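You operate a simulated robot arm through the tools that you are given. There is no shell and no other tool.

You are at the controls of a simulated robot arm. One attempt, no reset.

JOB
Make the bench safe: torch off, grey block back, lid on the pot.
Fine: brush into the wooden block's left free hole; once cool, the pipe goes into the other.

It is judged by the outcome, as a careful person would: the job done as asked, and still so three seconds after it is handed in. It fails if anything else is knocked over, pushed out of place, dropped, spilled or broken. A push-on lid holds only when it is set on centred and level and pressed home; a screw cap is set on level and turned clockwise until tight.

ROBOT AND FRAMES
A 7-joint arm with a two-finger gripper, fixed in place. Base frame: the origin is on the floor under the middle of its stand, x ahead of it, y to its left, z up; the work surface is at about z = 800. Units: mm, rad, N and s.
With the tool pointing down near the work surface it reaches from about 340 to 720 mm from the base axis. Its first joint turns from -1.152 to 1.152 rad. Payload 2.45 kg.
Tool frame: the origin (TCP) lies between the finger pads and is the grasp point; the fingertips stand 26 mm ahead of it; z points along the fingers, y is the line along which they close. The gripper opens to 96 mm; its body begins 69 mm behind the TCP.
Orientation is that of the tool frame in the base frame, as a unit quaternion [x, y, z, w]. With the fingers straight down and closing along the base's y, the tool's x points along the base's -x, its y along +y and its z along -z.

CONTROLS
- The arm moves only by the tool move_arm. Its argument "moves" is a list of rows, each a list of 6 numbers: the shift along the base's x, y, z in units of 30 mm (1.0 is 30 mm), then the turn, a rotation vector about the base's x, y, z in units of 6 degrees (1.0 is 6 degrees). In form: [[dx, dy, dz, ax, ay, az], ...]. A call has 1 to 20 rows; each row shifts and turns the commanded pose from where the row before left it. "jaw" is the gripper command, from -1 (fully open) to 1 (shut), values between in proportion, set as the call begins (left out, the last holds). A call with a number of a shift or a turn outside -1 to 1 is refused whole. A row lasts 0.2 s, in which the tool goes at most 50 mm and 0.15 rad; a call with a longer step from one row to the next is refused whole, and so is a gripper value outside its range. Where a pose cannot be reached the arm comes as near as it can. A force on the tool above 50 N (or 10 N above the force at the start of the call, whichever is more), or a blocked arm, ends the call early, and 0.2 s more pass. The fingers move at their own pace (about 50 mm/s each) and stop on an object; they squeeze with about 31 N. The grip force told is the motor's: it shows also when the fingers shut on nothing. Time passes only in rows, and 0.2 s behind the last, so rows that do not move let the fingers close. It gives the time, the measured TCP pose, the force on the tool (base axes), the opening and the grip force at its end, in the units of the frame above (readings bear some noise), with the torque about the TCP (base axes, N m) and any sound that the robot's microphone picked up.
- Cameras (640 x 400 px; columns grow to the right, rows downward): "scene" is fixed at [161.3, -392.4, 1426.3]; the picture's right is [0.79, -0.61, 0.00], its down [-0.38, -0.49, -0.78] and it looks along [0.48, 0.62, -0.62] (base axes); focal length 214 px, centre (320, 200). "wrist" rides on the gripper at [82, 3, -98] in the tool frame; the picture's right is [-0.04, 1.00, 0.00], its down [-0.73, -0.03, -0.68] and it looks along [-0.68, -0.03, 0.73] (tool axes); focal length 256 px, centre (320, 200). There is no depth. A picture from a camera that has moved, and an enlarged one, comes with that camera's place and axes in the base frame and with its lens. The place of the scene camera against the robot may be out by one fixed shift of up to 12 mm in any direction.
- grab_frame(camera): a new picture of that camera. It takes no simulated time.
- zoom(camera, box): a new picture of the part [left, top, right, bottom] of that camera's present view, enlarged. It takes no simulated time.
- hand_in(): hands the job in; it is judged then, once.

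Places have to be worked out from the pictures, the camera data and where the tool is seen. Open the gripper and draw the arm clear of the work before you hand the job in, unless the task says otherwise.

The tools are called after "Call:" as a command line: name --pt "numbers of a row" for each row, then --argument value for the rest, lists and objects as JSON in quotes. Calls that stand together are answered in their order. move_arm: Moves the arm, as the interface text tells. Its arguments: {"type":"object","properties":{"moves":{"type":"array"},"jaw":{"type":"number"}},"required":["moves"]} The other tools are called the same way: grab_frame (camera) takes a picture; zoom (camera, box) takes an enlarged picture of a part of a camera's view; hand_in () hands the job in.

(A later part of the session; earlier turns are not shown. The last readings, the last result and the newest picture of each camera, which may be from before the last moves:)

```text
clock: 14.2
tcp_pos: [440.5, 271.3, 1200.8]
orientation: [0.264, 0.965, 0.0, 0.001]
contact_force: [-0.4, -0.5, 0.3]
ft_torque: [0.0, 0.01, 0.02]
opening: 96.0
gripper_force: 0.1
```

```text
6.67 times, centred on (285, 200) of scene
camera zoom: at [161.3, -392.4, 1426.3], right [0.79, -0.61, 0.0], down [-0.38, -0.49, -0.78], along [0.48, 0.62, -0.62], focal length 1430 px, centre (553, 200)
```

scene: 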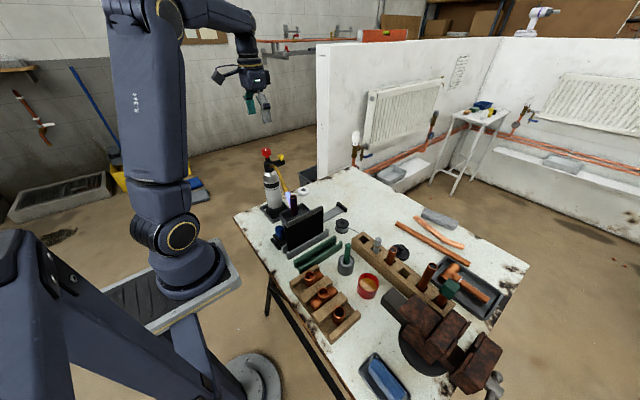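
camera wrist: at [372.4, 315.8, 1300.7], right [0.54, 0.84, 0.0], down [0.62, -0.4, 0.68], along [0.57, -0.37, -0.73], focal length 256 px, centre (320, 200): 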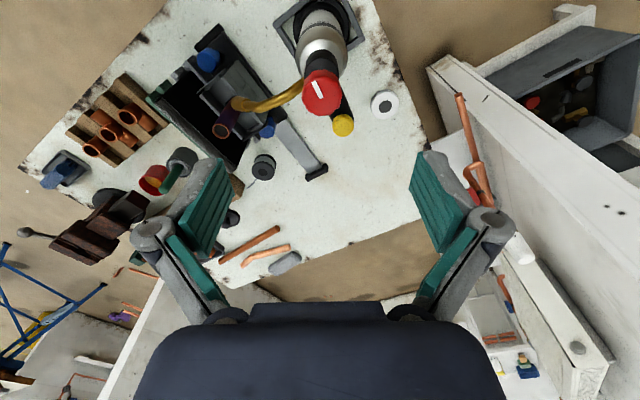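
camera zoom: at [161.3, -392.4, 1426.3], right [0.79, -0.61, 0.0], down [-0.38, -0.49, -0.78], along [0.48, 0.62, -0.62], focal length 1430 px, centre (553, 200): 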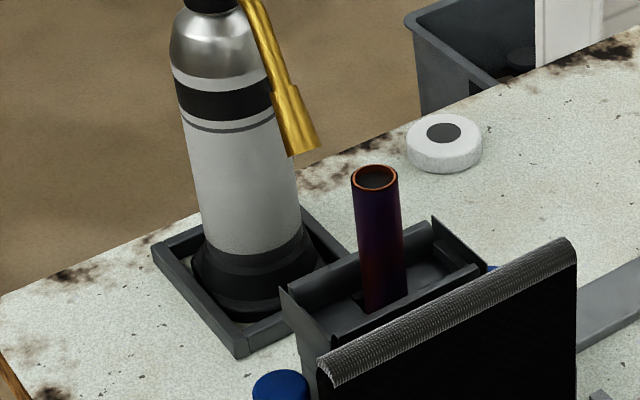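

The torch is upright in its frame and turned only a few degrees, which is harmless. Next is the slide. Its near blue knob is at about (372.6, 110, z 834–859), with the hearth lip, the mat and the nozzle tip (≈(421,152,993)) close by. I'll zoom in on the arm to measure the gripper and wrist before going in.

Call:
grab_frame --camera "scene"

Call:
zoom --camera "scene" --box '[190, 0, 330, 150]'

```text
taken
```

scene: 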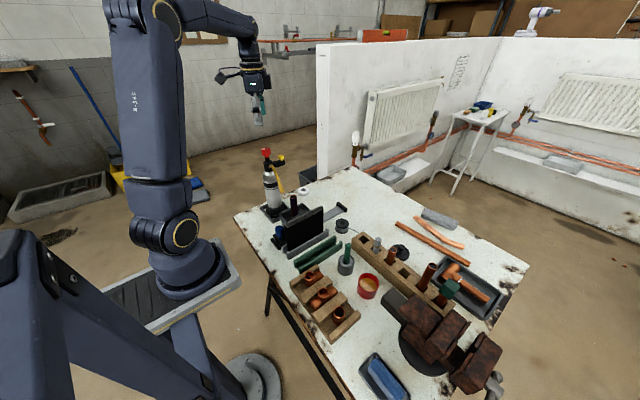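

```text
2.67 times, centred on (260, 75) of scene
camera zoom: at [161.3, -392.4, 1426.3], right [0.79, -0.61, 0.0], down [-0.38, -0.49, -0.78], along [0.48, 0.62, -0.62], focal length 572 px, centre (480, 533)
```

zoom: 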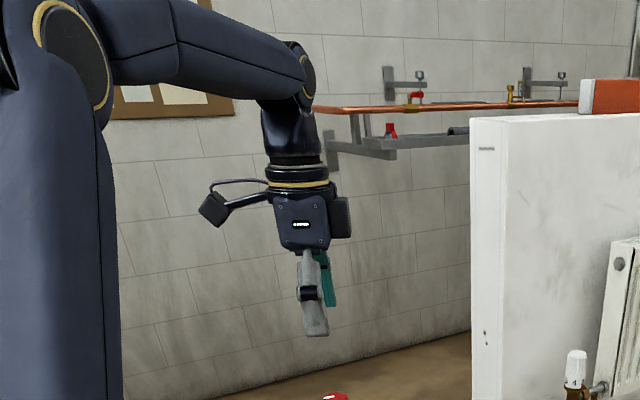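

The wrist is about 36 mm in radius and the palm about ±40 mm, so a straight gripper would pass too close to the nozzle. I'll push the near blue knob from behind with closed fingers, leaning about 8° so the body stays clear of the nozzle. First I move high to the near side and close the jaw.

Call:
move_arm --pt "-0.583 -0.885 0 0 0 0.85" --pt "-0.583 -0.885 0 0 0 0.85" --pt "-0.583 -0.885 0 0 0 0.85" --pt "-0.583 -0.885 0 0 0 0.85" --pt "-0.583 -0.885 0 0 0 0.85" --pt "-0.583 -0.885 0 0 0 0.85" --pt "0 0 -0.5 0.67 0 0" --pt "0 0 -1 0.66 0 0" --pt "0 0 -1 0 0 0" --pt "0 0 -1 0 0 0" --pt "0 0 -1 0 0 0" --pt "0 0 0 0 0 0" --jaw 1

Call:
grab_frame --camera "wrist"

Call:
zoom --camera "scene" --box '[220, 80, 380, 260]'

```text
clock: 16.8
tcp_pos: [338.0, 110.6, 1068.9]
orientation: [0.0, 0.998, 0.07, 0.001]
contact_force: [-0.8, 0.6, -0.7]
ft_torque: [0.0, -0.01, -0.01]
opening: 0.0
gripper_force: 29.1
```

```text
taken
camera wrist: at [256.9, 100.9, 1167.7], right [0.04, 0.99, 0.14], down [0.73, -0.12, 0.67], along [0.68, 0.07, -0.73], focal length 256 px, centre (320, 200)
```

wrist: 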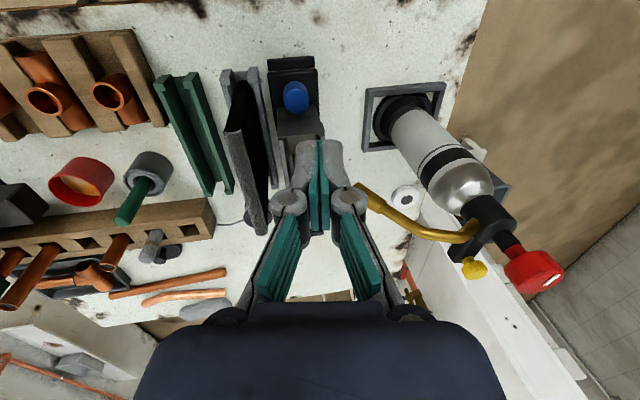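

```text
2.22 times, centred on (300, 170) of scene
camera zoom: at [161.3, -392.4, 1426.3], right [0.79, -0.61, 0.0], down [-0.38, -0.49, -0.78], along [0.48, 0.62, -0.62], focal length 477 px, centre (364, 267)
```

zoom: 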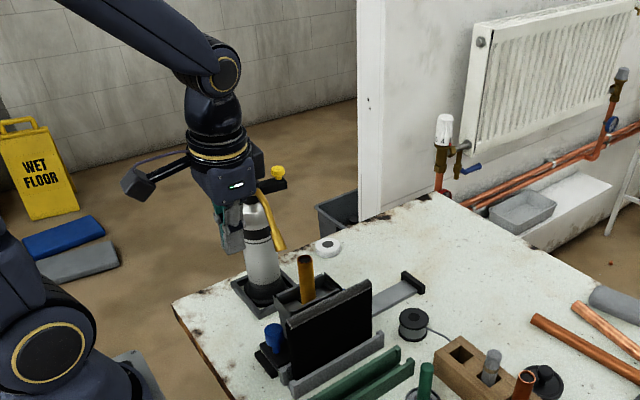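

The fingers are closed and leaning, and the near knob measures about (373, 108). I'll descend in front of it on the robot side until the tips are at z≈838, then check the gap.

Call:
move_arm --pt "0 -0.13 -1 0 0 0" --pt "0 0 -1 0 0 0" --pt "0 0 -1 0 0 0" --pt "0 0 -1 0 0 0" --pt "0 0 -1 0 0 0" --pt "0 0 -0.8 0 0 0" --pt "0 0 -0.6 0 0 0" --pt "0 0 -0.4 0 0 0" --pt "0 0 0 0 0 0"

Call:
grab_frame --camera "wrist"

Call:
zoom --camera "scene" --box '[235, 140, 345, 260]'

```text
clock: 18.8
tcp_pos: [334.6, 107.4, 865.4]
orientation: [0.0, 0.998, 0.07, 0.001]
contact_force: [0.4, -0.4, -0.6]
ft_torque: [0.01, 0.04, 0.05]
opening: 0.0
gripper_force: 28.9
```

```text
taken
camera wrist: at [254.0, 96.4, 964.2], right [0.04, 0.99, 0.14], down [0.73, -0.12, 0.67], along [0.68, 0.07, -0.73], focal length 256 px, centre (320, 200)
```

wrist: 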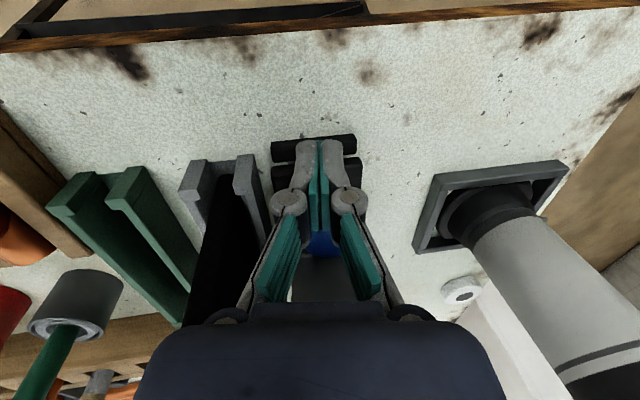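

```text
3.33 times, centred on (290, 200) of scene
camera zoom: at [161.3, -392.4, 1426.3], right [0.79, -0.61, 0.0], down [-0.38, -0.49, -0.78], along [0.48, 0.62, -0.62], focal length 715 px, centre (420, 200)
```

zoom: 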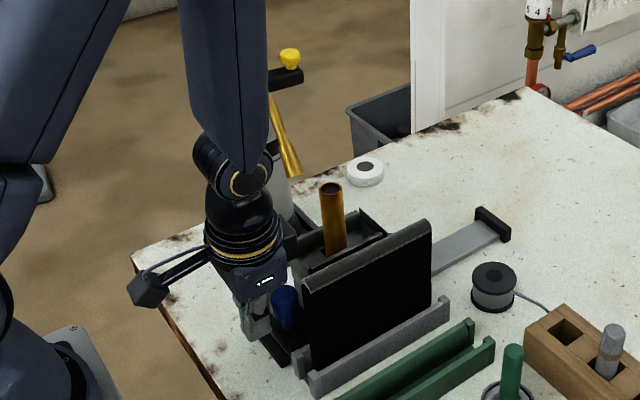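

The tips are behind the knob, and the hearth and pipe are clear of the gripper. I'll push in +x slowly and check the force.

Call:
move_arm --pt "0.25 0 0 0 0 0" --pt "0.25 0 0 0 0 0" --pt "0.2 0 0 0 0 0" --pt "0.2 0 0 0 0 0" --pt "0.2 0 0 0 0 0"

Call:
zoom --camera "scene" --box '[235, 140, 345, 260]'

Call:
grab_frame --camera "wrist"

```text
clock: 20.0
tcp_pos: [367.3, 105.5, 864.8]
orientation: [-0.001, 0.998, 0.07, 0.001]
contact_force: [-1.4, 0.4, 0.0]
ft_torque: [0.03, 0.02, 0.0]
opening: 0.1
gripper_force: 28.7
```

```text
3.33 times, centred on (290, 200) of scene
camera zoom: at [161.3, -392.4, 1426.3], right [0.79, -0.61, 0.0], down [-0.38, -0.49, -0.78], along [0.48, 0.62, -0.62], focal length 715 px, centre (420, 200)
```

zoom: 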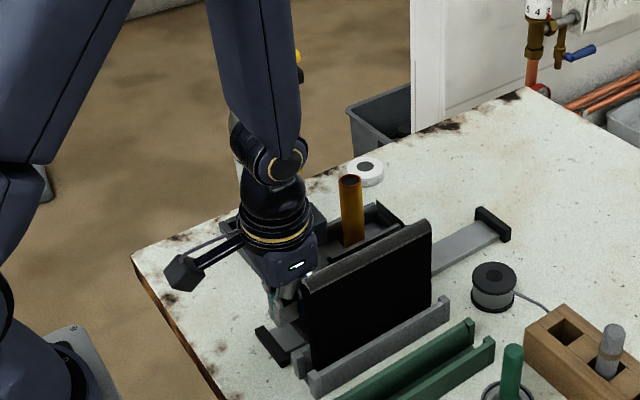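

```text
taken
camera wrist: at [286.9, 96.4, 963.9], right [0.04, 0.99, 0.14], down [0.73, -0.12, 0.67], along [0.68, 0.07, -0.73], focal length 256 px, centre (320, 200)
```

wrist: 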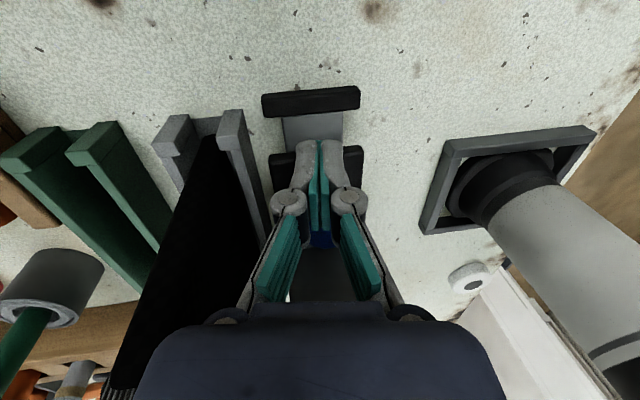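

The carriage slides with almost no force and the pipe stays upright. I'll keep pushing.

Call:
move_arm --pt "0.2 0.01 0 0 0 0" --pt "0.2 0.01 0 0 0 0" --pt "0.2 0.01 0 0 0 0" --pt "0.2 0.01 0 0 0 0" --pt "0.2 0.01 0 0 0 0" --pt "0.2 0 0 0 0 0" --pt "0.2 0 0 0 0 0" --pt "0.2 0 0 0 0 0"

Call:
zoom --camera "scene" --box '[235, 140, 345, 260]'

Call:
grab_frame --camera "wrist"

```text
clock: 21.8
tcp_pos: [415.8, 108.4, 863.1]
orientation: [0.0, 0.998, 0.07, 0.001]
contact_force: [-0.4, -0.6, 1.2]
ft_torque: [-0.01, 0.01, -0.02]
opening: 6.1
gripper_force: 28.8
```

```text
3.33 times, centred on (290, 200) of scene
camera zoom: at [161.2, -392.4, 1426.3], right [0.79, -0.61, 0.0], down [-0.38, -0.49, -0.78], along [0.48, 0.62, -0.62], focal length 715 px, centre (420, 200)
```

zoom: 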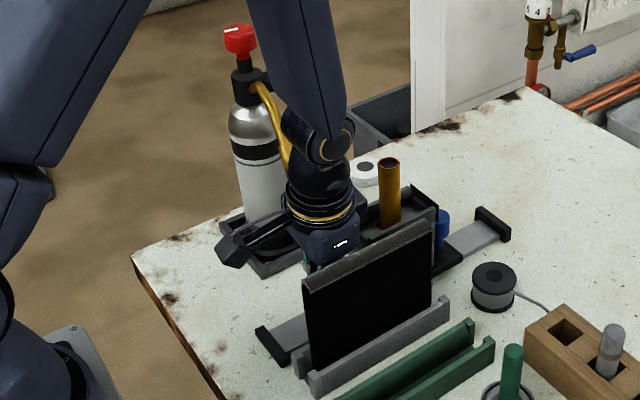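

```text
taken
camera wrist: at [335.8, 98.4, 962.3], right [0.04, 0.99, 0.14], down [0.73, -0.12, 0.67], along [0.68, 0.07, -0.73], focal length 256 px, centre (320, 200)
```

wrist: 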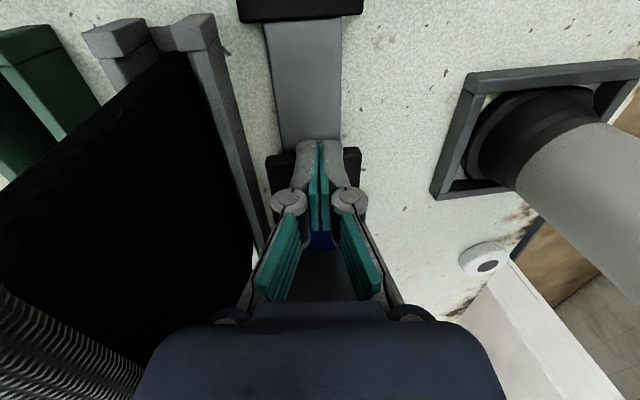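

It's still sliding freely with no contact forces elsewhere. I'll continue toward the far stop.

Call:
move_arm --pt "0.2 0 0 0 0 0" --pt "0.2 0 0 0 0 0" --pt "0.2 0 0 0 0 0" --pt "0.2 0 0 0 0 0" --pt "0.2 0 0 0 0 0" --pt "0.2 0 0 0 0 0"

Call:
zoom --camera "scene" --box '[235, 140, 345, 260]'

Call:
grab_frame --camera "wrist"

```text
clock: 23.2
tcp_pos: [452.3, 109.1, 865.0]
orientation: [-0.001, 0.998, 0.07, 0.002]
contact_force: [-0.1, -0.3, -0.1]
ft_torque: [0.03, -0.01, -0.01]
opening: 0.1
gripper_force: 28.1
```

```text
3.33 times, centred on (290, 200) of scene
camera zoom: at [161.3, -392.4, 1426.3], right [0.79, -0.61, 0.0], down [-0.38, -0.49, -0.78], along [0.48, 0.62, -0.62], focal length 715 px, centre (420, 200)
```

zoom: 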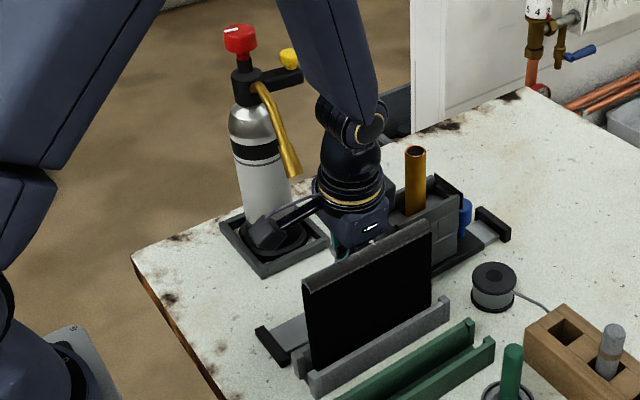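

```text
taken
camera wrist: at [371.2, 99.0, 963.7], right [0.04, 0.99, 0.14], down [0.73, -0.12, 0.67], along [0.68, 0.07, -0.73], focal length 256 px, centre (320, 200)
```

wrist: 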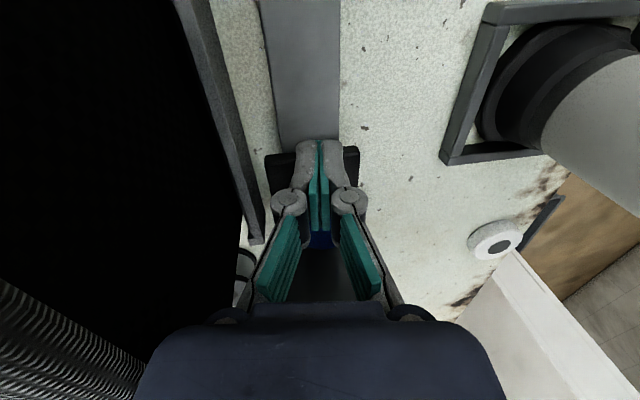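

The gap to the far stop is now small. I'll continue in finer steps until contact shows in the force.

Call:
move_arm --pt "0.13 0 0 0 0 0" --pt "0.13 0 0 0 0 0" --pt "0.13 0 0 0 0 0" --pt "0.13 0 0 0 0 0" --pt "0.13 0 0 0 0 0" --pt "0.13 0 0 0 0 0"

Call:
zoom --camera "scene" --box '[290, 170, 360, 230]'

```text
clock: 24.6
tcp_pos: [475.8, 107.4, 864.2]
orientation: [0.0, 0.998, 0.07, 0.002]
contact_force: [-0.1, 0.7, -0.5]
ft_torque: [0.05, 0.0, 0.02]
opening: 5.8
gripper_force: 28.7
```

```text
6.67 times, centred on (325, 200) of scene
camera zoom: at [161.3, -392.4, 1426.3], right [0.79, -0.61, 0.0], down [-0.38, -0.49, -0.78], along [0.48, 0.62, -0.62], focal length 1430 px, centre (287, 200)
```

zoom: 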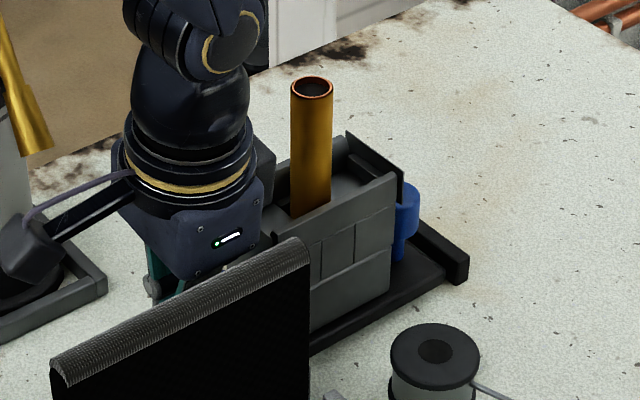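

The carriage is next to the far stop and the pipe is upright. I'll nudge it until it's firmly against the stop.

Call:
move_arm --pt "0.1 0 0 0 0 0" --pt "0.1 0 0 0 0 0" --pt "0.1 0 0 0 0 0"

Call:
zoom --camera "scene" --box '[320, 180, 360, 220]'

```text
clock: 25.4
tcp_pos: [483.5, 108.6, 863.5]
orientation: [0.0, 0.998, 0.07, 0.001]
contact_force: [-0.6, 0.0, 0.4]
ft_torque: [-0.04, 0.06, 0.0]
opening: 6.0
gripper_force: 28.5
```

```text
10.00 times, centred on (340, 200) of scene
camera zoom: at [161.3, -392.4, 1426.3], right [0.79, -0.61, 0.0], down [-0.38, -0.49, -0.78], along [0.48, 0.62, -0.62], focal length 2145 px, centre (120, 200)
```

zoom: 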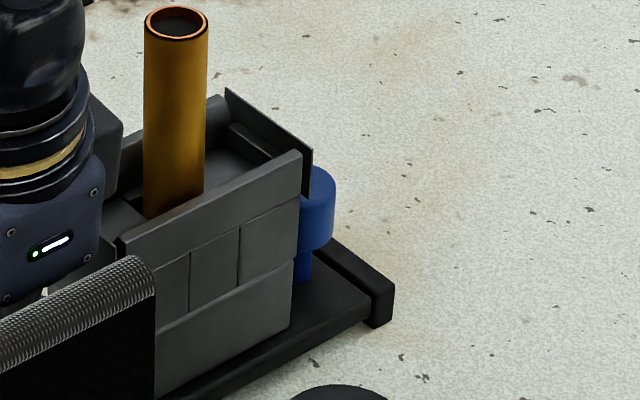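

There's still no contact force. I'll push a few more millimetres.

Call:
move_arm --pt "0.07 0 0 0 0 0" --pt "0.07 0 0 0 0 0" --pt "0.07 0 0 0 0 0"

Call:
zoom --camera "scene" --box '[330, 190, 360, 220]'

```text
clock: 26.2
tcp_pos: [485.2, 110.1, 862.2]
orientation: [-0.001, 0.998, 0.069, -0.006]
contact_force: [-30.0, 0.0, 8.3]
ft_torque: [0.2, 0.23, 0.03]
opening: 6.2
gripper_force: 28.4
```

```text
13.33 times, centred on (345, 205) of scene
camera zoom: at [160.4, -392.4, 1426.4], right [0.79, -0.61, 0.0], down [-0.38, -0.49, -0.78], along [0.48, 0.62, -0.62], focal length 2860 px, centre (-13, 133)
```

zoom: 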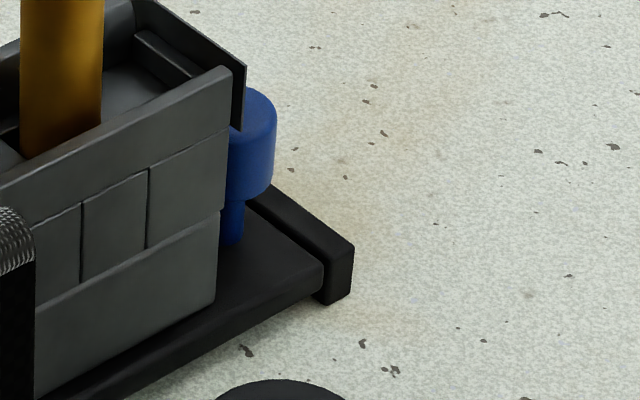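

There's now 30 N against the far stop, so the block is fully back. I'll back off 15 mm and rise straight up.

Call:
move_arm --pt "-0.2 0 0 0 0 0" --pt "-0.3 0 0 0 0 0" --pt "-0.1 -0.1 0.3 0 0 0" --pt "0 0 0.8 0 0 0" --pt "0 0 1 0 0 0" --pt "0 0 1 0 0 0" --pt "0 0 1 0 0 0" --pt "0 0 1 0 0 0" --pt "0 0 1 0 0 0" --pt "0 0 1 0 0 0" --pt "0 0 1 0 0 0"

Call:
grab_frame --camera "wrist"

Call:
grab_frame --camera "scene"

```text
clock: 28.6
tcp_pos: [474.0, 105.3, 1109.0]
orientation: [-0.001, 0.998, 0.07, 0.001]
contact_force: [1.0, -0.8, 0.3]
ft_torque: [0.01, 0.01, 0.01]
opening: 0.2
gripper_force: 28.3
```

```text
taken
camera wrist: at [392.8, 95.8, 1208.0], right [0.04, 0.99, 0.14], down [0.73, -0.12, 0.67], along [0.68, 0.07, -0.73], focal length 256 px, centre (320, 200)
```

wrist: 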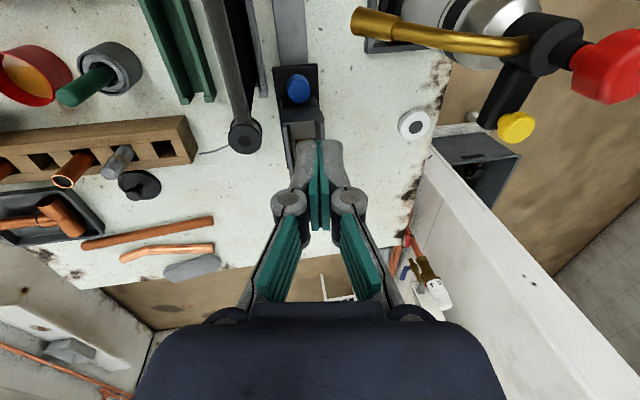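

```text
taken
```

scene: 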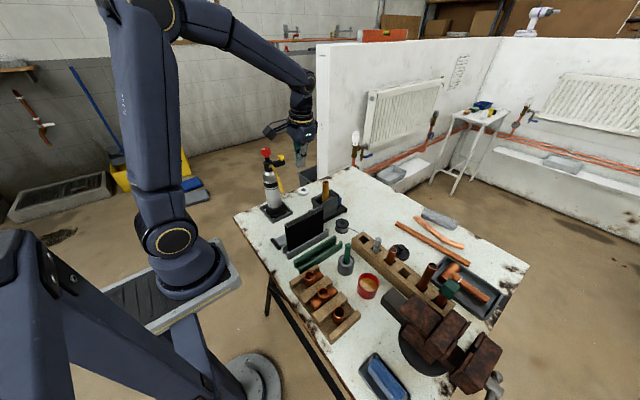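

The slide is done. Next is the lid, which I place at about (665, −183), with the pot near (477, −200). I'll move over toward the lid at a safe height, straighten the lean and open the gripper.

Call:
move_arm --pt "0.42 -0.967 0.3 -0.67 0 0" --pt "0.42 -0.967 0.3 -0.66 0 0" --pt "0.42 -0.967 0 0 0 0" --pt "0.42 -0.967 0 0 0 0" --pt "0.42 -0.967 0 0 0 0" --pt "0.42 -0.967 0 0 0 0" --pt "0.42 -0.967 0 0 0 0" --pt "0.42 -0.967 0 0 0 0" --pt "0.42 -0.967 0 0 0 0" --pt "0.42 -0.967 0 0 0 0" --pt "0 0 0 0 0 0" --jaw -1

Call:
grab_frame --camera "wrist"

Call:
zoom --camera "scene" --box '[260, 165, 360, 265]'

```text
clock: 31.0
tcp_pos: [600.4, -180.4, 1127.5]
orientation: [0.0, 1.0, 0.0, 0.001]
contact_force: [-0.3, -0.5, -0.1]
ft_torque: [0.02, 0.0, -0.01]
opening: 95.9
gripper_force: 0.1
```

```text
taken
camera wrist: at [518.6, -177.7, 1226.5], right [0.04, 1.0, 0.0], down [0.73, -0.03, 0.68], along [0.68, -0.03, -0.73], focal length 256 px, centre (320, 200)
```

wrist: 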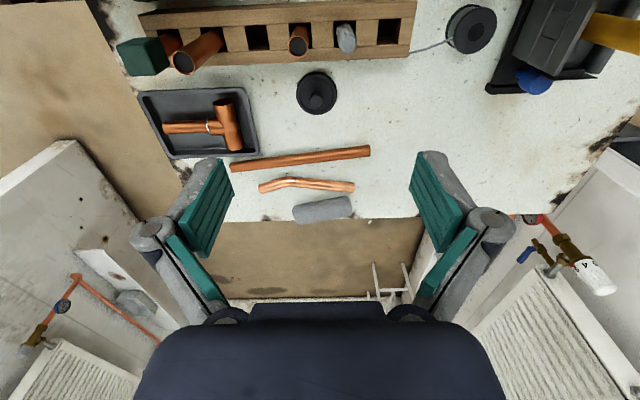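

```text
4.00 times, centred on (310, 215) of scene
camera zoom: at [161.3, -392.4, 1426.3], right [0.79, -0.61, 0.0], down [-0.38, -0.49, -0.78], along [0.48, 0.62, -0.62], focal length 858 px, centre (360, 140)
```

zoom: 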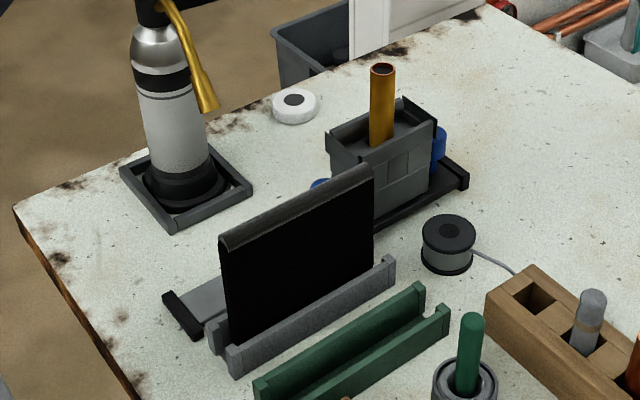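

The block is at the back stop and the pipe is cooling, now a straw colour. I'll zoom in on the lid and the wooden block.

Call:
zoom --camera "wrist" --box '[277, 58, 357, 123]'

Call:
zoom --camera "wrist" --box '[220, 0, 430, 120]'

```text
6.15 times, centred on (317, 90) of wrist
camera zoom: at [518.6, -177.7, 1226.5], right [0.04, 1.0, 0.0], down [0.73, -0.03, 0.68], along [0.68, -0.03, -0.73], focal length 1575 px, centre (338, 874)
```

zoom: 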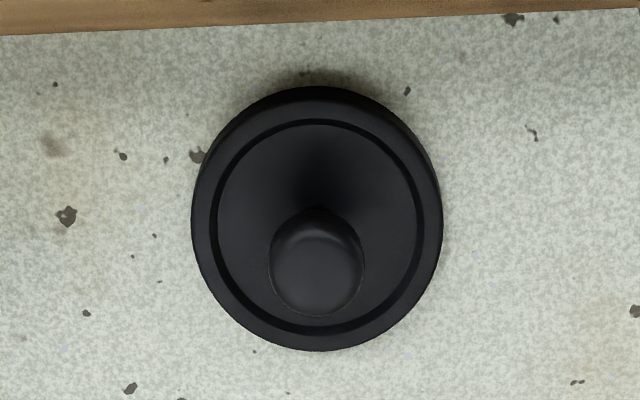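

```text
3.05 times, centred on (325, 60) of wrist
camera zoom: at [518.6, -177.7, 1226.5], right [0.04, 1.0, 0.0], down [0.73, -0.03, 0.68], along [0.68, -0.03, -0.73], focal length 780 px, centre (305, 627)
```

zoom: 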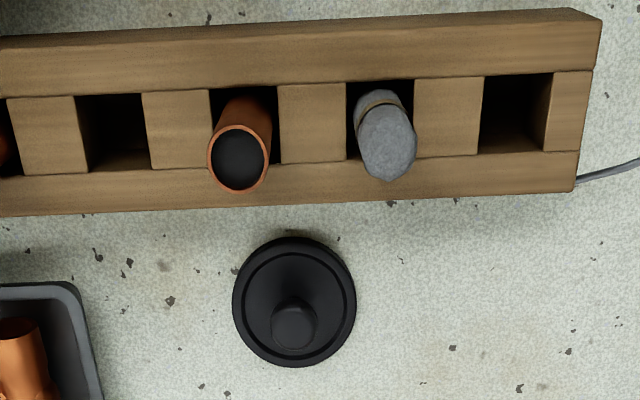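

The lid disc is about 65 mm across, centred near (673, −190), with its knob 23 mm wide and top near z≈840. Copper pipe C at (583, −204, top 917) would foul the camera at yaw 0. So I'll yaw −90°, which swings the camera to the clear +y side, and use a 50 mm opening.

Call:
move_arm --pt "0.16 -0.022 -0.35 0 0 -1" --pt "0.16 -0.022 -0.35 0 0 -1" --pt "0.16 -0.022 -0.35 0 0 -1" --pt "0.16 -0.022 -0.35 0 0 -1" --pt "0.16 -0.022 -0.35 0 0 -1" --pt "0.16 -0.022 -0.35 0 0 -1" --pt "0.16 -0.022 -0.35 0 0 -1" --pt "0.16 -0.022 -0.35 0 0 -1" --pt "0.16 -0.022 -0.35 0 0 -1" --pt "0.16 -0.022 -0.35 0 0 -1" --pt "0.16 -0.022 -0.35 0 0 -1" --pt "0.16 -0.022 -0.35 0 0 -1" --pt "0.16 -0.022 -0.35 0 0 -1" --pt "0.16 -0.022 -0.35 0 0 -1" --pt "0.16 -0.022 -0.35 0 0 -1" --pt "0 0 0 0 0 0" --jaw -0.04

Call:
grab_frame --camera "wrist"

Call:
zoom --camera "scene" --box '[330, 170, 450, 290]'

```text
clock: 34.4
tcp_pos: [671.2, -196.7, 968.1]
orientation: [0.708, 0.707, -0.001, 0.0]
contact_force: [-0.2, -0.3, 0.2]
ft_torque: [-0.01, -0.01, -0.01]
opening: 49.8
gripper_force: 0.1
```

```text
taken
camera wrist: at [675.0, -113.9, 1067.2], right [1.0, -0.04, 0.0], down [-0.03, -0.73, 0.68], along [-0.03, -0.68, -0.73], focal length 256 px, centre (320, 200)
```

wrist: 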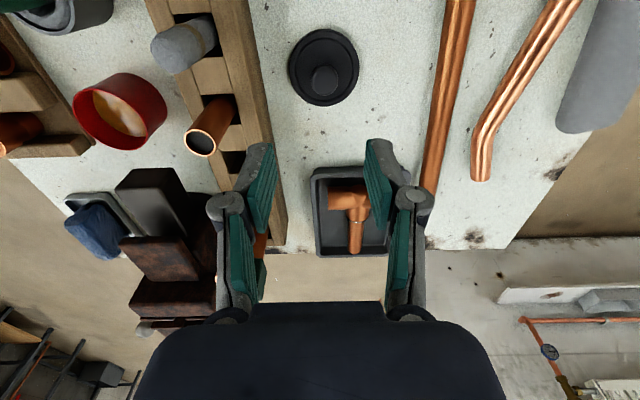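

```text
3.33 times, centred on (390, 230) of scene
camera zoom: at [161.3, -392.4, 1426.3], right [0.79, -0.61, 0.0], down [-0.38, -0.49, -0.78], along [0.48, 0.62, -0.62], focal length 715 px, centre (87, 100)
```

zoom: 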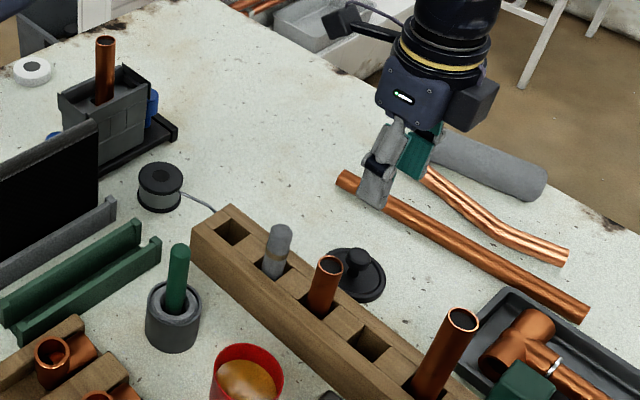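

The pipe has already turned back to plain copper colour, but I'll leave it to cool longer. I'll zoom in on the lid from here to refine its centre.

Call:
zoom --camera "wrist" --box '[283, 27, 363, 107]'

Call:
zoom --camera "wrist" --box '[60, 60, 180, 160]'

```text
5.00 times, centred on (323, 67) of wrist
camera zoom: at [675.0, -113.9, 1067.2], right [1.0, -0.04, 0.0], down [-0.03, -0.73, 0.68], along [-0.03, -0.68, -0.73], focal length 1280 px, centre (305, 865)
```

zoom: 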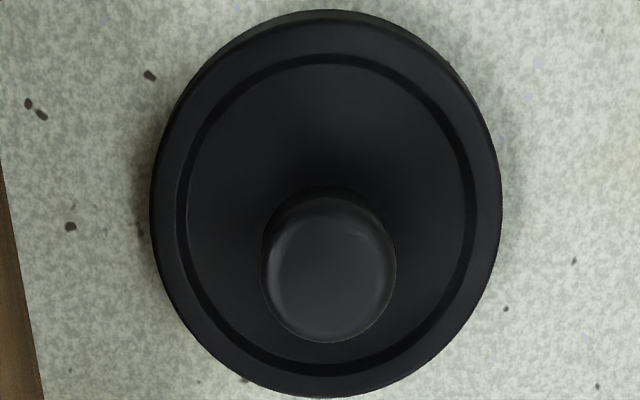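

```text
4.00 times, centred on (120, 110) of wrist
camera zoom: at [675.0, -113.9, 1067.2], right [1.0, -0.04, 0.0], down [-0.03, -0.73, 0.68], along [-0.03, -0.68, -0.73], focal length 1024 px, centre (1120, 560)
```

zoom: 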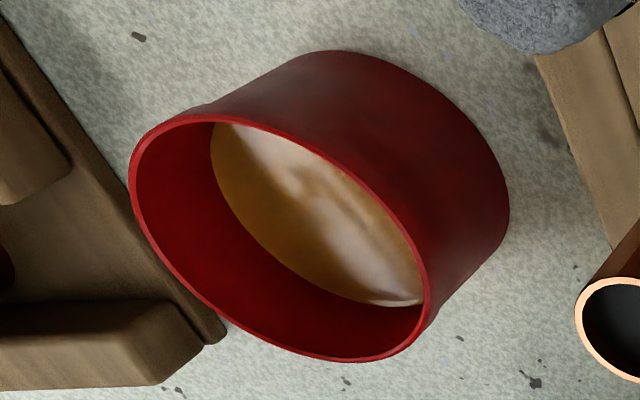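

The lid centre refines to about (675, −187.5) with the knob top at z≈843. I'll shift over it and lower to TCP z≈846, so the tips stay just above the disc.

Call:
move_arm --pt "0.1 0.28 -0.5 0 0 0" --pt "0 0 -0.8 0 0 0" --pt "0 0 -0.8 0 0 0" --pt "0 0 -0.8 0 0 0" --pt "0 0 -0.6 0 0 0" --pt "0 0 -0.3 0 0 0" --pt "0 0 0 0 0 0"

Call:
grab_frame --camera "wrist"

Call:
zoom --camera "scene" --box '[370, 200, 450, 280]'

```text
clock: 36.0
tcp_pos: [673.8, -187.2, 855.2]
orientation: [0.707, 0.707, 0.0, 0.0]
contact_force: [0.0, -0.1, 0.0]
ft_torque: [-0.03, 0.02, 0.0]
opening: 50.0
gripper_force: 0.0
```

```text
taken
camera wrist: at [678.4, -105.4, 954.4], right [1.0, -0.04, 0.0], down [-0.03, -0.73, 0.68], along [-0.03, -0.68, -0.73], focal length 256 px, centre (320, 200)
```

wrist: 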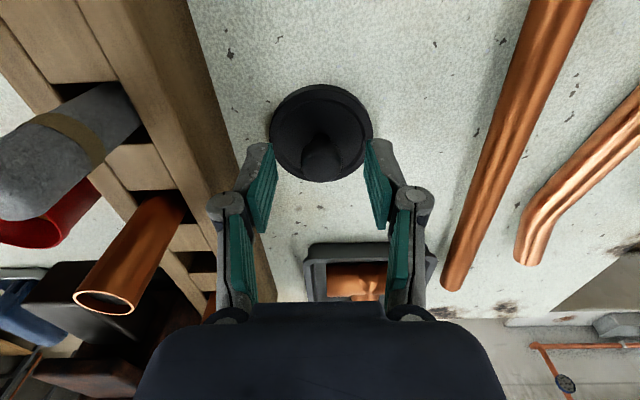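

```text
5.00 times, centred on (410, 240) of scene
camera zoom: at [161.3, -392.4, 1426.3], right [0.79, -0.61, 0.0], down [-0.38, -0.49, -0.78], along [0.48, 0.62, -0.62], focal length 1072 px, centre (-130, 0)
```

zoom: 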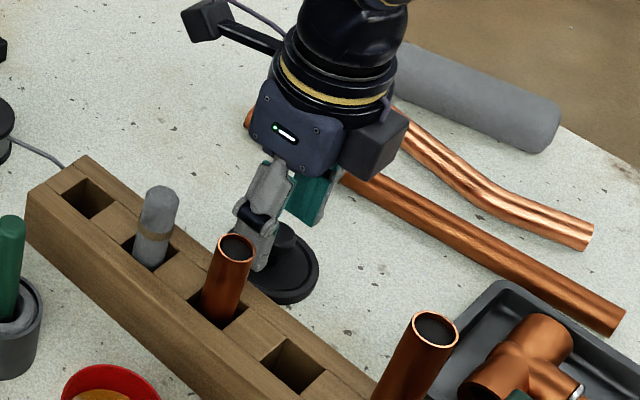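

I'll zoom in to check the alignment of the lid knob between the pads.

Call:
zoom --camera "wrist" --box '[260, 70, 380, 210]'

```text
2.86 times, centred on (320, 140) of wrist
camera zoom: at [678.4, -105.4, 954.4], right [1.0, -0.04, 0.0], down [-0.03, -0.73, 0.68], along [-0.03, -0.68, -0.73], focal length 731 px, centre (320, 371)
```

zoom: 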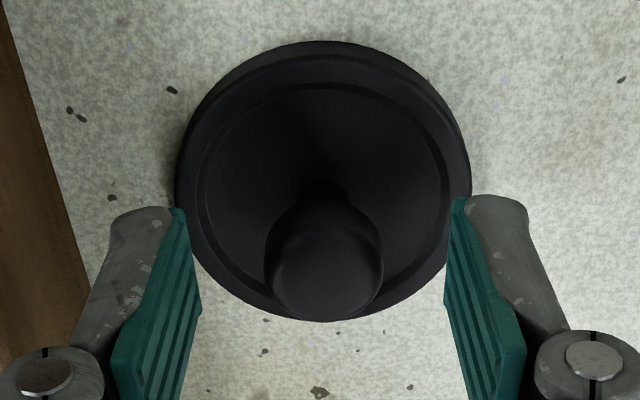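

The knob is centred in x and about 3 mm toward +y. I'll correct that, go down 9 mm and close on it.

Call:
move_arm --pt "0.02 0.1 -0.15 0 0 0" --pt "0 0 -0.16 0 0 0" --pt "0 0 0 0 0 0"

Call:
move_arm --pt "0 0 0 0 0 0" --pt "0 0 0 0 0 0" --pt "0 0 0 0 0 0" --pt "0 0 0 0 0 0" --jaw 1

Call:
zoom --camera "wrist" --box '[260, 70, 380, 210]'

Call:
zoom --camera "scene" --box '[370, 200, 450, 280]'

```text
clock: 36.8
tcp_pos: [674.4, -184.2, 844.6]
orientation: [0.707, 0.707, 0.0, 0.0]
contact_force: [-0.2, 0.3, -0.4]
ft_torque: [-0.02, -0.02, -0.05]
opening: 49.7
gripper_force: 0.1
```

```text
clock: 37.8
tcp_pos: [674.4, -185.0, 845.5]
orientation: [0.707, 0.707, 0.0, 0.001]
contact_force: [-0.2, -0.2, 1.0]
ft_torque: [0.03, 0.02, 0.07]
opening: 20.0
gripper_force: 30.8
```

```text
2.86 times, centred on (320, 140) of wrist
camera zoom: at [678.4, -102.3, 944.7], right [1.0, -0.04, 0.0], down [-0.03, -0.73, 0.68], along [-0.03, -0.68, -0.73], focal length 731 px, centre (320, 371)
```

zoom: 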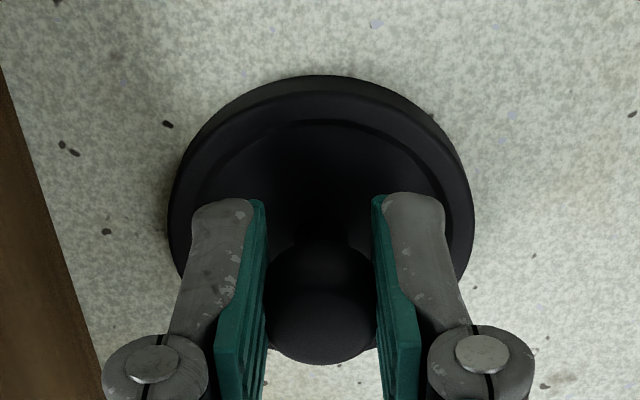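

```text
5.00 times, centred on (410, 240) of scene
camera zoom: at [161.3, -392.4, 1426.3], right [0.79, -0.61, 0.0], down [-0.38, -0.49, -0.78], along [0.48, 0.62, -0.62], focal length 1072 px, centre (-130, 0)
```

zoom: 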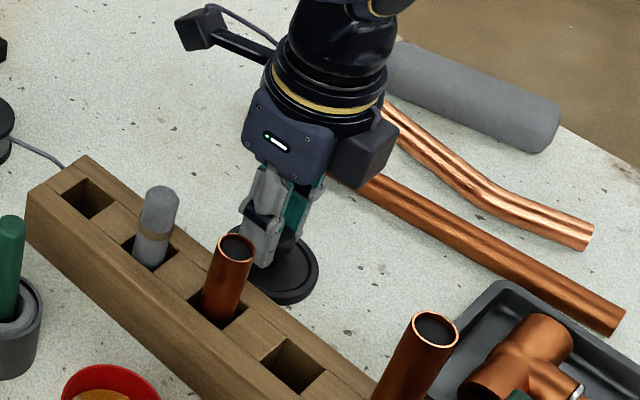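

The lid knob is gripped at 20 mm. I'll lift slowly, then carry it high toward the pot and stop partway for a clear look at the pot rim.

Call:
move_arm --pt "0 0 0.2 0 0 0" --pt "0 0 0.4 0 0 0" --pt "0 0 0.8 0 0 0" --pt "0 0 1 0 0 0" --pt "0 0 1 0 0 0" --pt "0 0 1 0 0 0" --pt "0 0 1 0 0 0" --pt "0 0 1 0 0 0" --pt "0 0 1 0 0 0" --pt "-0.8 0 0.4 0 0 0" --pt "-0.8 0 0 0 0 0" --pt "-0.8 0 0 0 0 0" --pt "0 0 0 0 0 0" --pt "0 0 0 0 0 0"

Call:
grab_frame --camera "wrist"

Call:
zoom --camera "scene" --box '[330, 120, 450, 240]'

```text
clock: 40.8
tcp_pos: [602.7, -185.6, 1078.1]
orientation: [0.707, 0.707, -0.001, 0.001]
contact_force: [-0.2, 0.0, -0.7]
ft_torque: [0.0, -0.03, -0.02]
opening: 20.1
gripper_force: 31.7
```

```text
taken
camera wrist: at [606.1, -103.3, 1177.4], right [1.0, -0.04, 0.0], down [-0.03, -0.73, 0.68], along [-0.03, -0.68, -0.73], focal length 256 px, centre (320, 200)
```

wrist: 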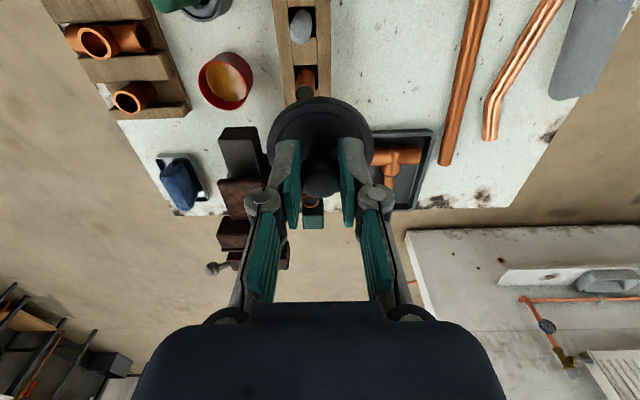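

```text
3.33 times, centred on (390, 180) of scene
camera zoom: at [161.3, -392.4, 1426.3], right [0.79, -0.61, 0.0], down [-0.38, -0.49, -0.78], along [0.48, 0.62, -0.62], focal length 715 px, centre (87, 267)
```

zoom: 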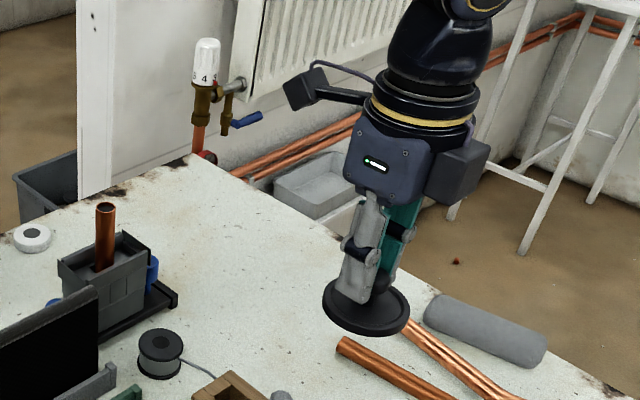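

The lid is held level. I'll zoom in on the pot rim to fix its centre and height.

Call:
zoom --camera "wrist" --box '[190, 45, 260, 115]'

Call:
zoom --camera "wrist" --box '[150, 0, 300, 220]'

Call:
zoom --camera "scene" --box '[350, 265, 390, 305]'

```text
5.71 times, centred on (225, 80) of wrist
camera zoom: at [606.1, -103.3, 1177.4], right [1.0, -0.04, 0.0], down [-0.03, -0.73, 0.68], along [-0.03, -0.68, -0.73], focal length 1463 px, centre (863, 886)
```

zoom: 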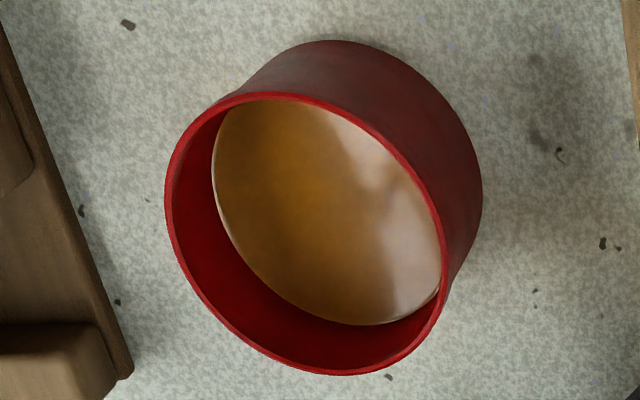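

```text
1.82 times, centred on (225, 110) of wrist
camera zoom: at [606.1, -103.3, 1177.4], right [1.0, -0.04, 0.0], down [-0.03, -0.73, 0.68], along [-0.03, -0.68, -0.73], focal length 465 px, centre (493, 364)
```

zoom: 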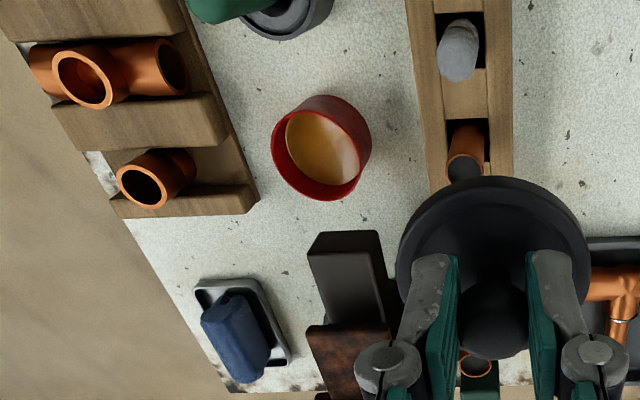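

```text
10.00 times, centred on (370, 285) of scene
camera zoom: at [161.3, -392.4, 1426.3], right [0.79, -0.61, 0.0], down [-0.38, -0.49, -0.78], along [0.48, 0.62, -0.62], focal length 2145 px, centre (-180, -650)
```

zoom: 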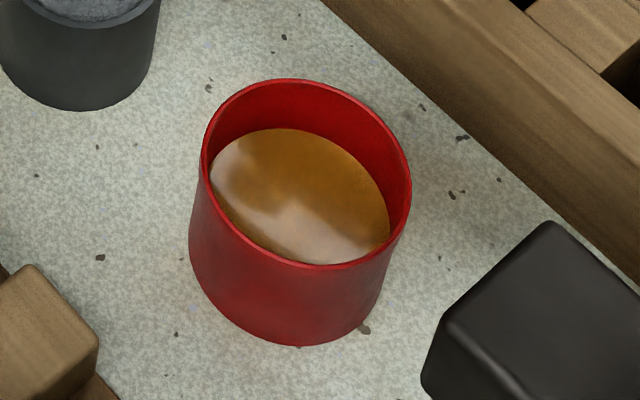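

The pot rim is about 61 mm across, so the lid fits over it. I triangulate its centre to about (479.5, −211), rim z≈849. To tighten that, I'll carry the lid past the pot and look at it from the other side.

Call:
move_arm --pt "-1 0 0 0 0 0" --pt "-1 0 0 0 0 0" --pt "-1 0 0 0 0 0" --pt "-1 0 0 0 0 0" --pt "-1 0 0 0 0 0" --pt "-1 0 0 0 0 0" --pt "-0.6 0 0 0 0 0" --pt "0 0 0 0 0 0" --pt "0 0 0 0 0 0"

Call:
grab_frame --camera "wrist"

Call:
zoom --camera "wrist" --box '[365, 45, 435, 115]'

```text
clock: 42.8
tcp_pos: [403.9, -183.5, 1078.1]
orientation: [0.707, 0.708, 0.0, 0.001]
contact_force: [0.0, -0.7, -0.3]
ft_torque: [0.03, 0.01, 0.01]
opening: 20.2
gripper_force: 31.2
```

```text
taken
camera wrist: at [408.3, -102.6, 1177.3], right [1.0, -0.04, 0.0], down [-0.03, -0.73, 0.68], along [-0.03, -0.68, -0.73], focal length 256 px, centre (320, 200)
```

wrist: 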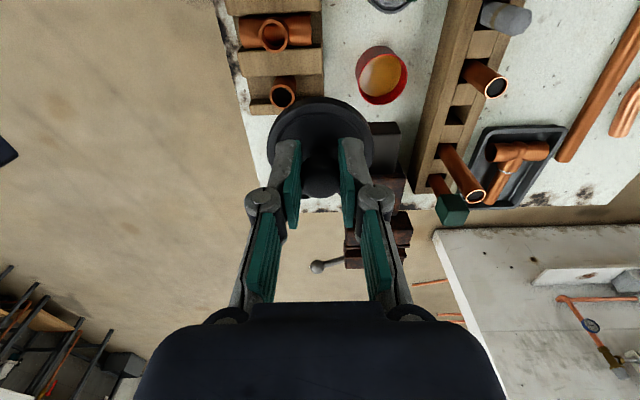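

```text
5.71 times, centred on (400, 80) of wrist
camera zoom: at [408.3, -102.6, 1177.3], right [1.0, -0.04, 0.0], down [-0.03, -0.73, 0.68], along [-0.03, -0.68, -0.73], focal length 1463 px, centre (-137, 886)
```

zoom: 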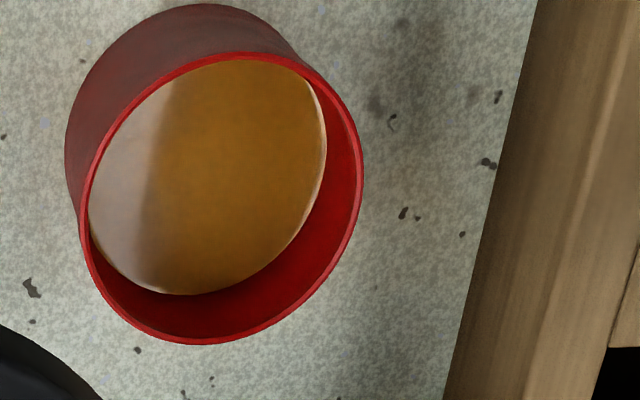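

Both views agree on the pot rim: centre (480, −211), z≈850. I'll check exactly where the lid sits in the hand before lowering it.

Call:
zoom --camera "wrist" --box '[255, 85, 385, 215]'

Call:
zoom --camera "scene" --box '[260, 150, 400, 290]'

```text
3.08 times, centred on (320, 150) of wrist
camera zoom: at [408.3, -102.6, 1177.3], right [1.0, -0.04, 0.0], down [-0.03, -0.73, 0.68], along [-0.03, -0.68, -0.73], focal length 788 px, centre (320, 354)
```

zoom: 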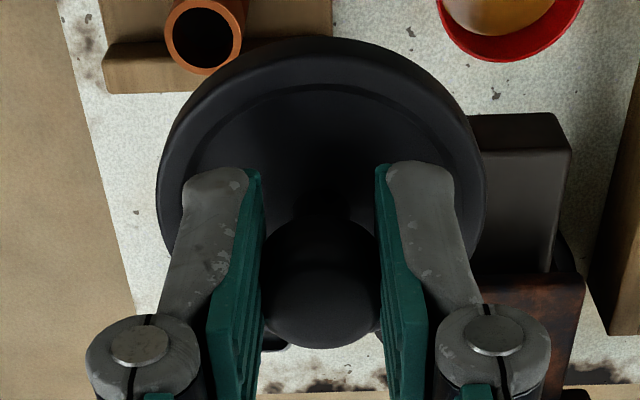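

```text
2.86 times, centred on (330, 220) of scene
camera zoom: at [161.3, -392.4, 1426.3], right [0.79, -0.61, 0.0], down [-0.38, -0.49, -0.78], along [0.48, 0.62, -0.62], focal length 613 px, centre (291, 143)
```

zoom: 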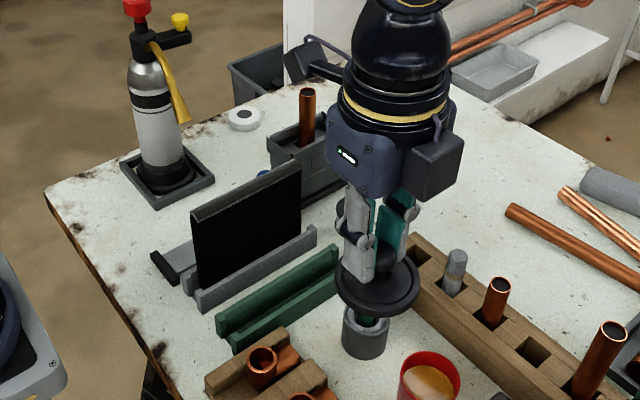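

The lid is centred on the tool axis. I'll rotate to yaw −45°, which keeps the camera away from the brush handle (top z≈940), move over the pot at (480, −211), then descend to just above the rim.

Call:
move_arm --pt "0.357 -0.125 0 0 0 1" --pt "0.357 -0.125 0 0 0 1" --pt "0.357 -0.125 0 0 0 1" --pt "0.357 -0.125 0 0 0 1" --pt "0.357 -0.125 0 0 0 1" --pt "0.357 -0.125 0 0 0 1" --pt "0.357 -0.125 0 0 0 1" --pt "0 0 0 0 0 0.5" --pt "0 0 -0.8 0 0 0" --pt "0 0 -0.8 0 0 0" --pt "0 0 -0.8 0 0 0" --pt "0 0 -0.8 0 0 0" --pt "0 0 -0.8 0 0 0" --pt "0 0 0 0 0 0" --pt "0 0 0 0 0 0"

Call:
grab_frame --camera "wrist"

Call:
zoom --camera "scene" --box '[310, 200, 430, 320]'

```text
clock: 46.0
tcp_pos: [479.2, -209.6, 959.8]
orientation: [0.383, 0.924, -0.001, 0.001]
contact_force: [-0.5, -0.4, 0.7]
ft_torque: [0.01, 0.01, -0.01]
opening: 20.1
gripper_force: 31.0
```

```text
taken
camera wrist: at [424.4, -148.8, 1059.7], right [0.73, 0.68, 0.0], down [0.5, -0.54, 0.68], along [0.46, -0.5, -0.73], focal length 256 px, centre (320, 200)
```

wrist: 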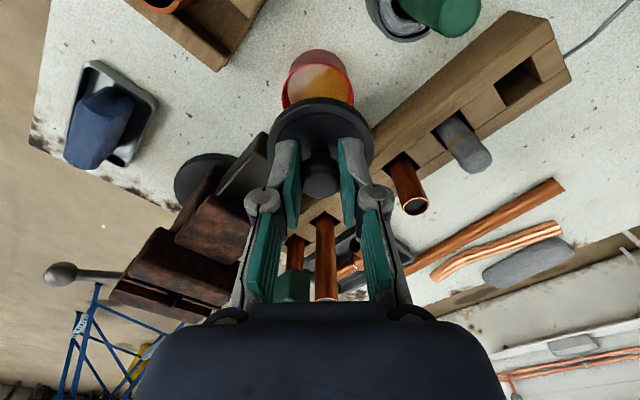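

```text
3.33 times, centred on (370, 260) of scene
camera zoom: at [161.3, -392.4, 1426.3], right [0.79, -0.61, 0.0], down [-0.38, -0.49, -0.78], along [0.48, 0.62, -0.62], focal length 715 px, centre (153, 0)
```

zoom: 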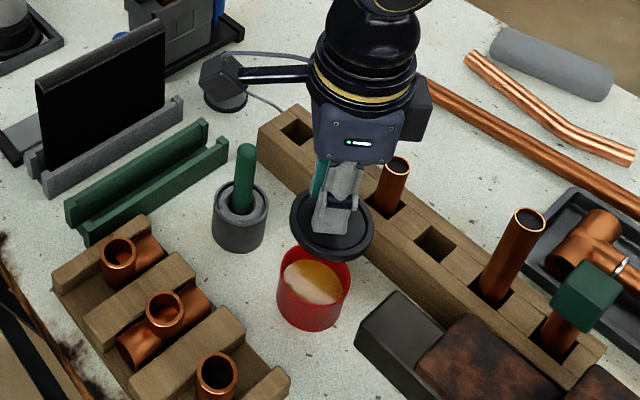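

I'm positioned over the pot. I'll zoom in to check the remaining offset between lid and rim.

Call:
zoom --camera "wrist" --box '[265, 35, 375, 145]'

Call:
zoom --camera "scene" --box '[345, 245, 395, 305]'

```text
3.64 times, centred on (320, 90) of wrist
camera zoom: at [424.4, -148.8, 1059.7], right [0.73, 0.68, 0.0], down [0.5, -0.54, 0.68], along [0.46, -0.5, -0.73], focal length 931 px, centre (320, 600)
```

zoom: 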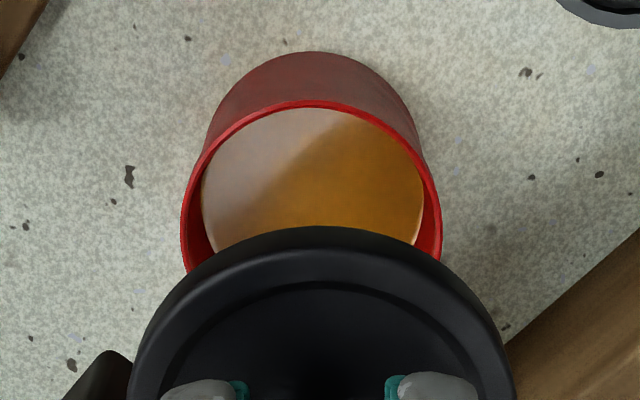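

```text
6.67 times, centred on (370, 275) of scene
camera zoom: at [161.3, -392.4, 1426.3], right [0.79, -0.61, 0.0], down [-0.38, -0.49, -0.78], along [0.48, 0.62, -0.62], focal length 1430 px, centre (-13, -300)
```

zoom: 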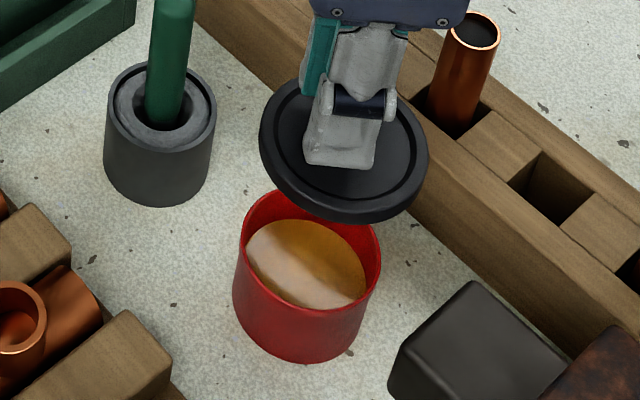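

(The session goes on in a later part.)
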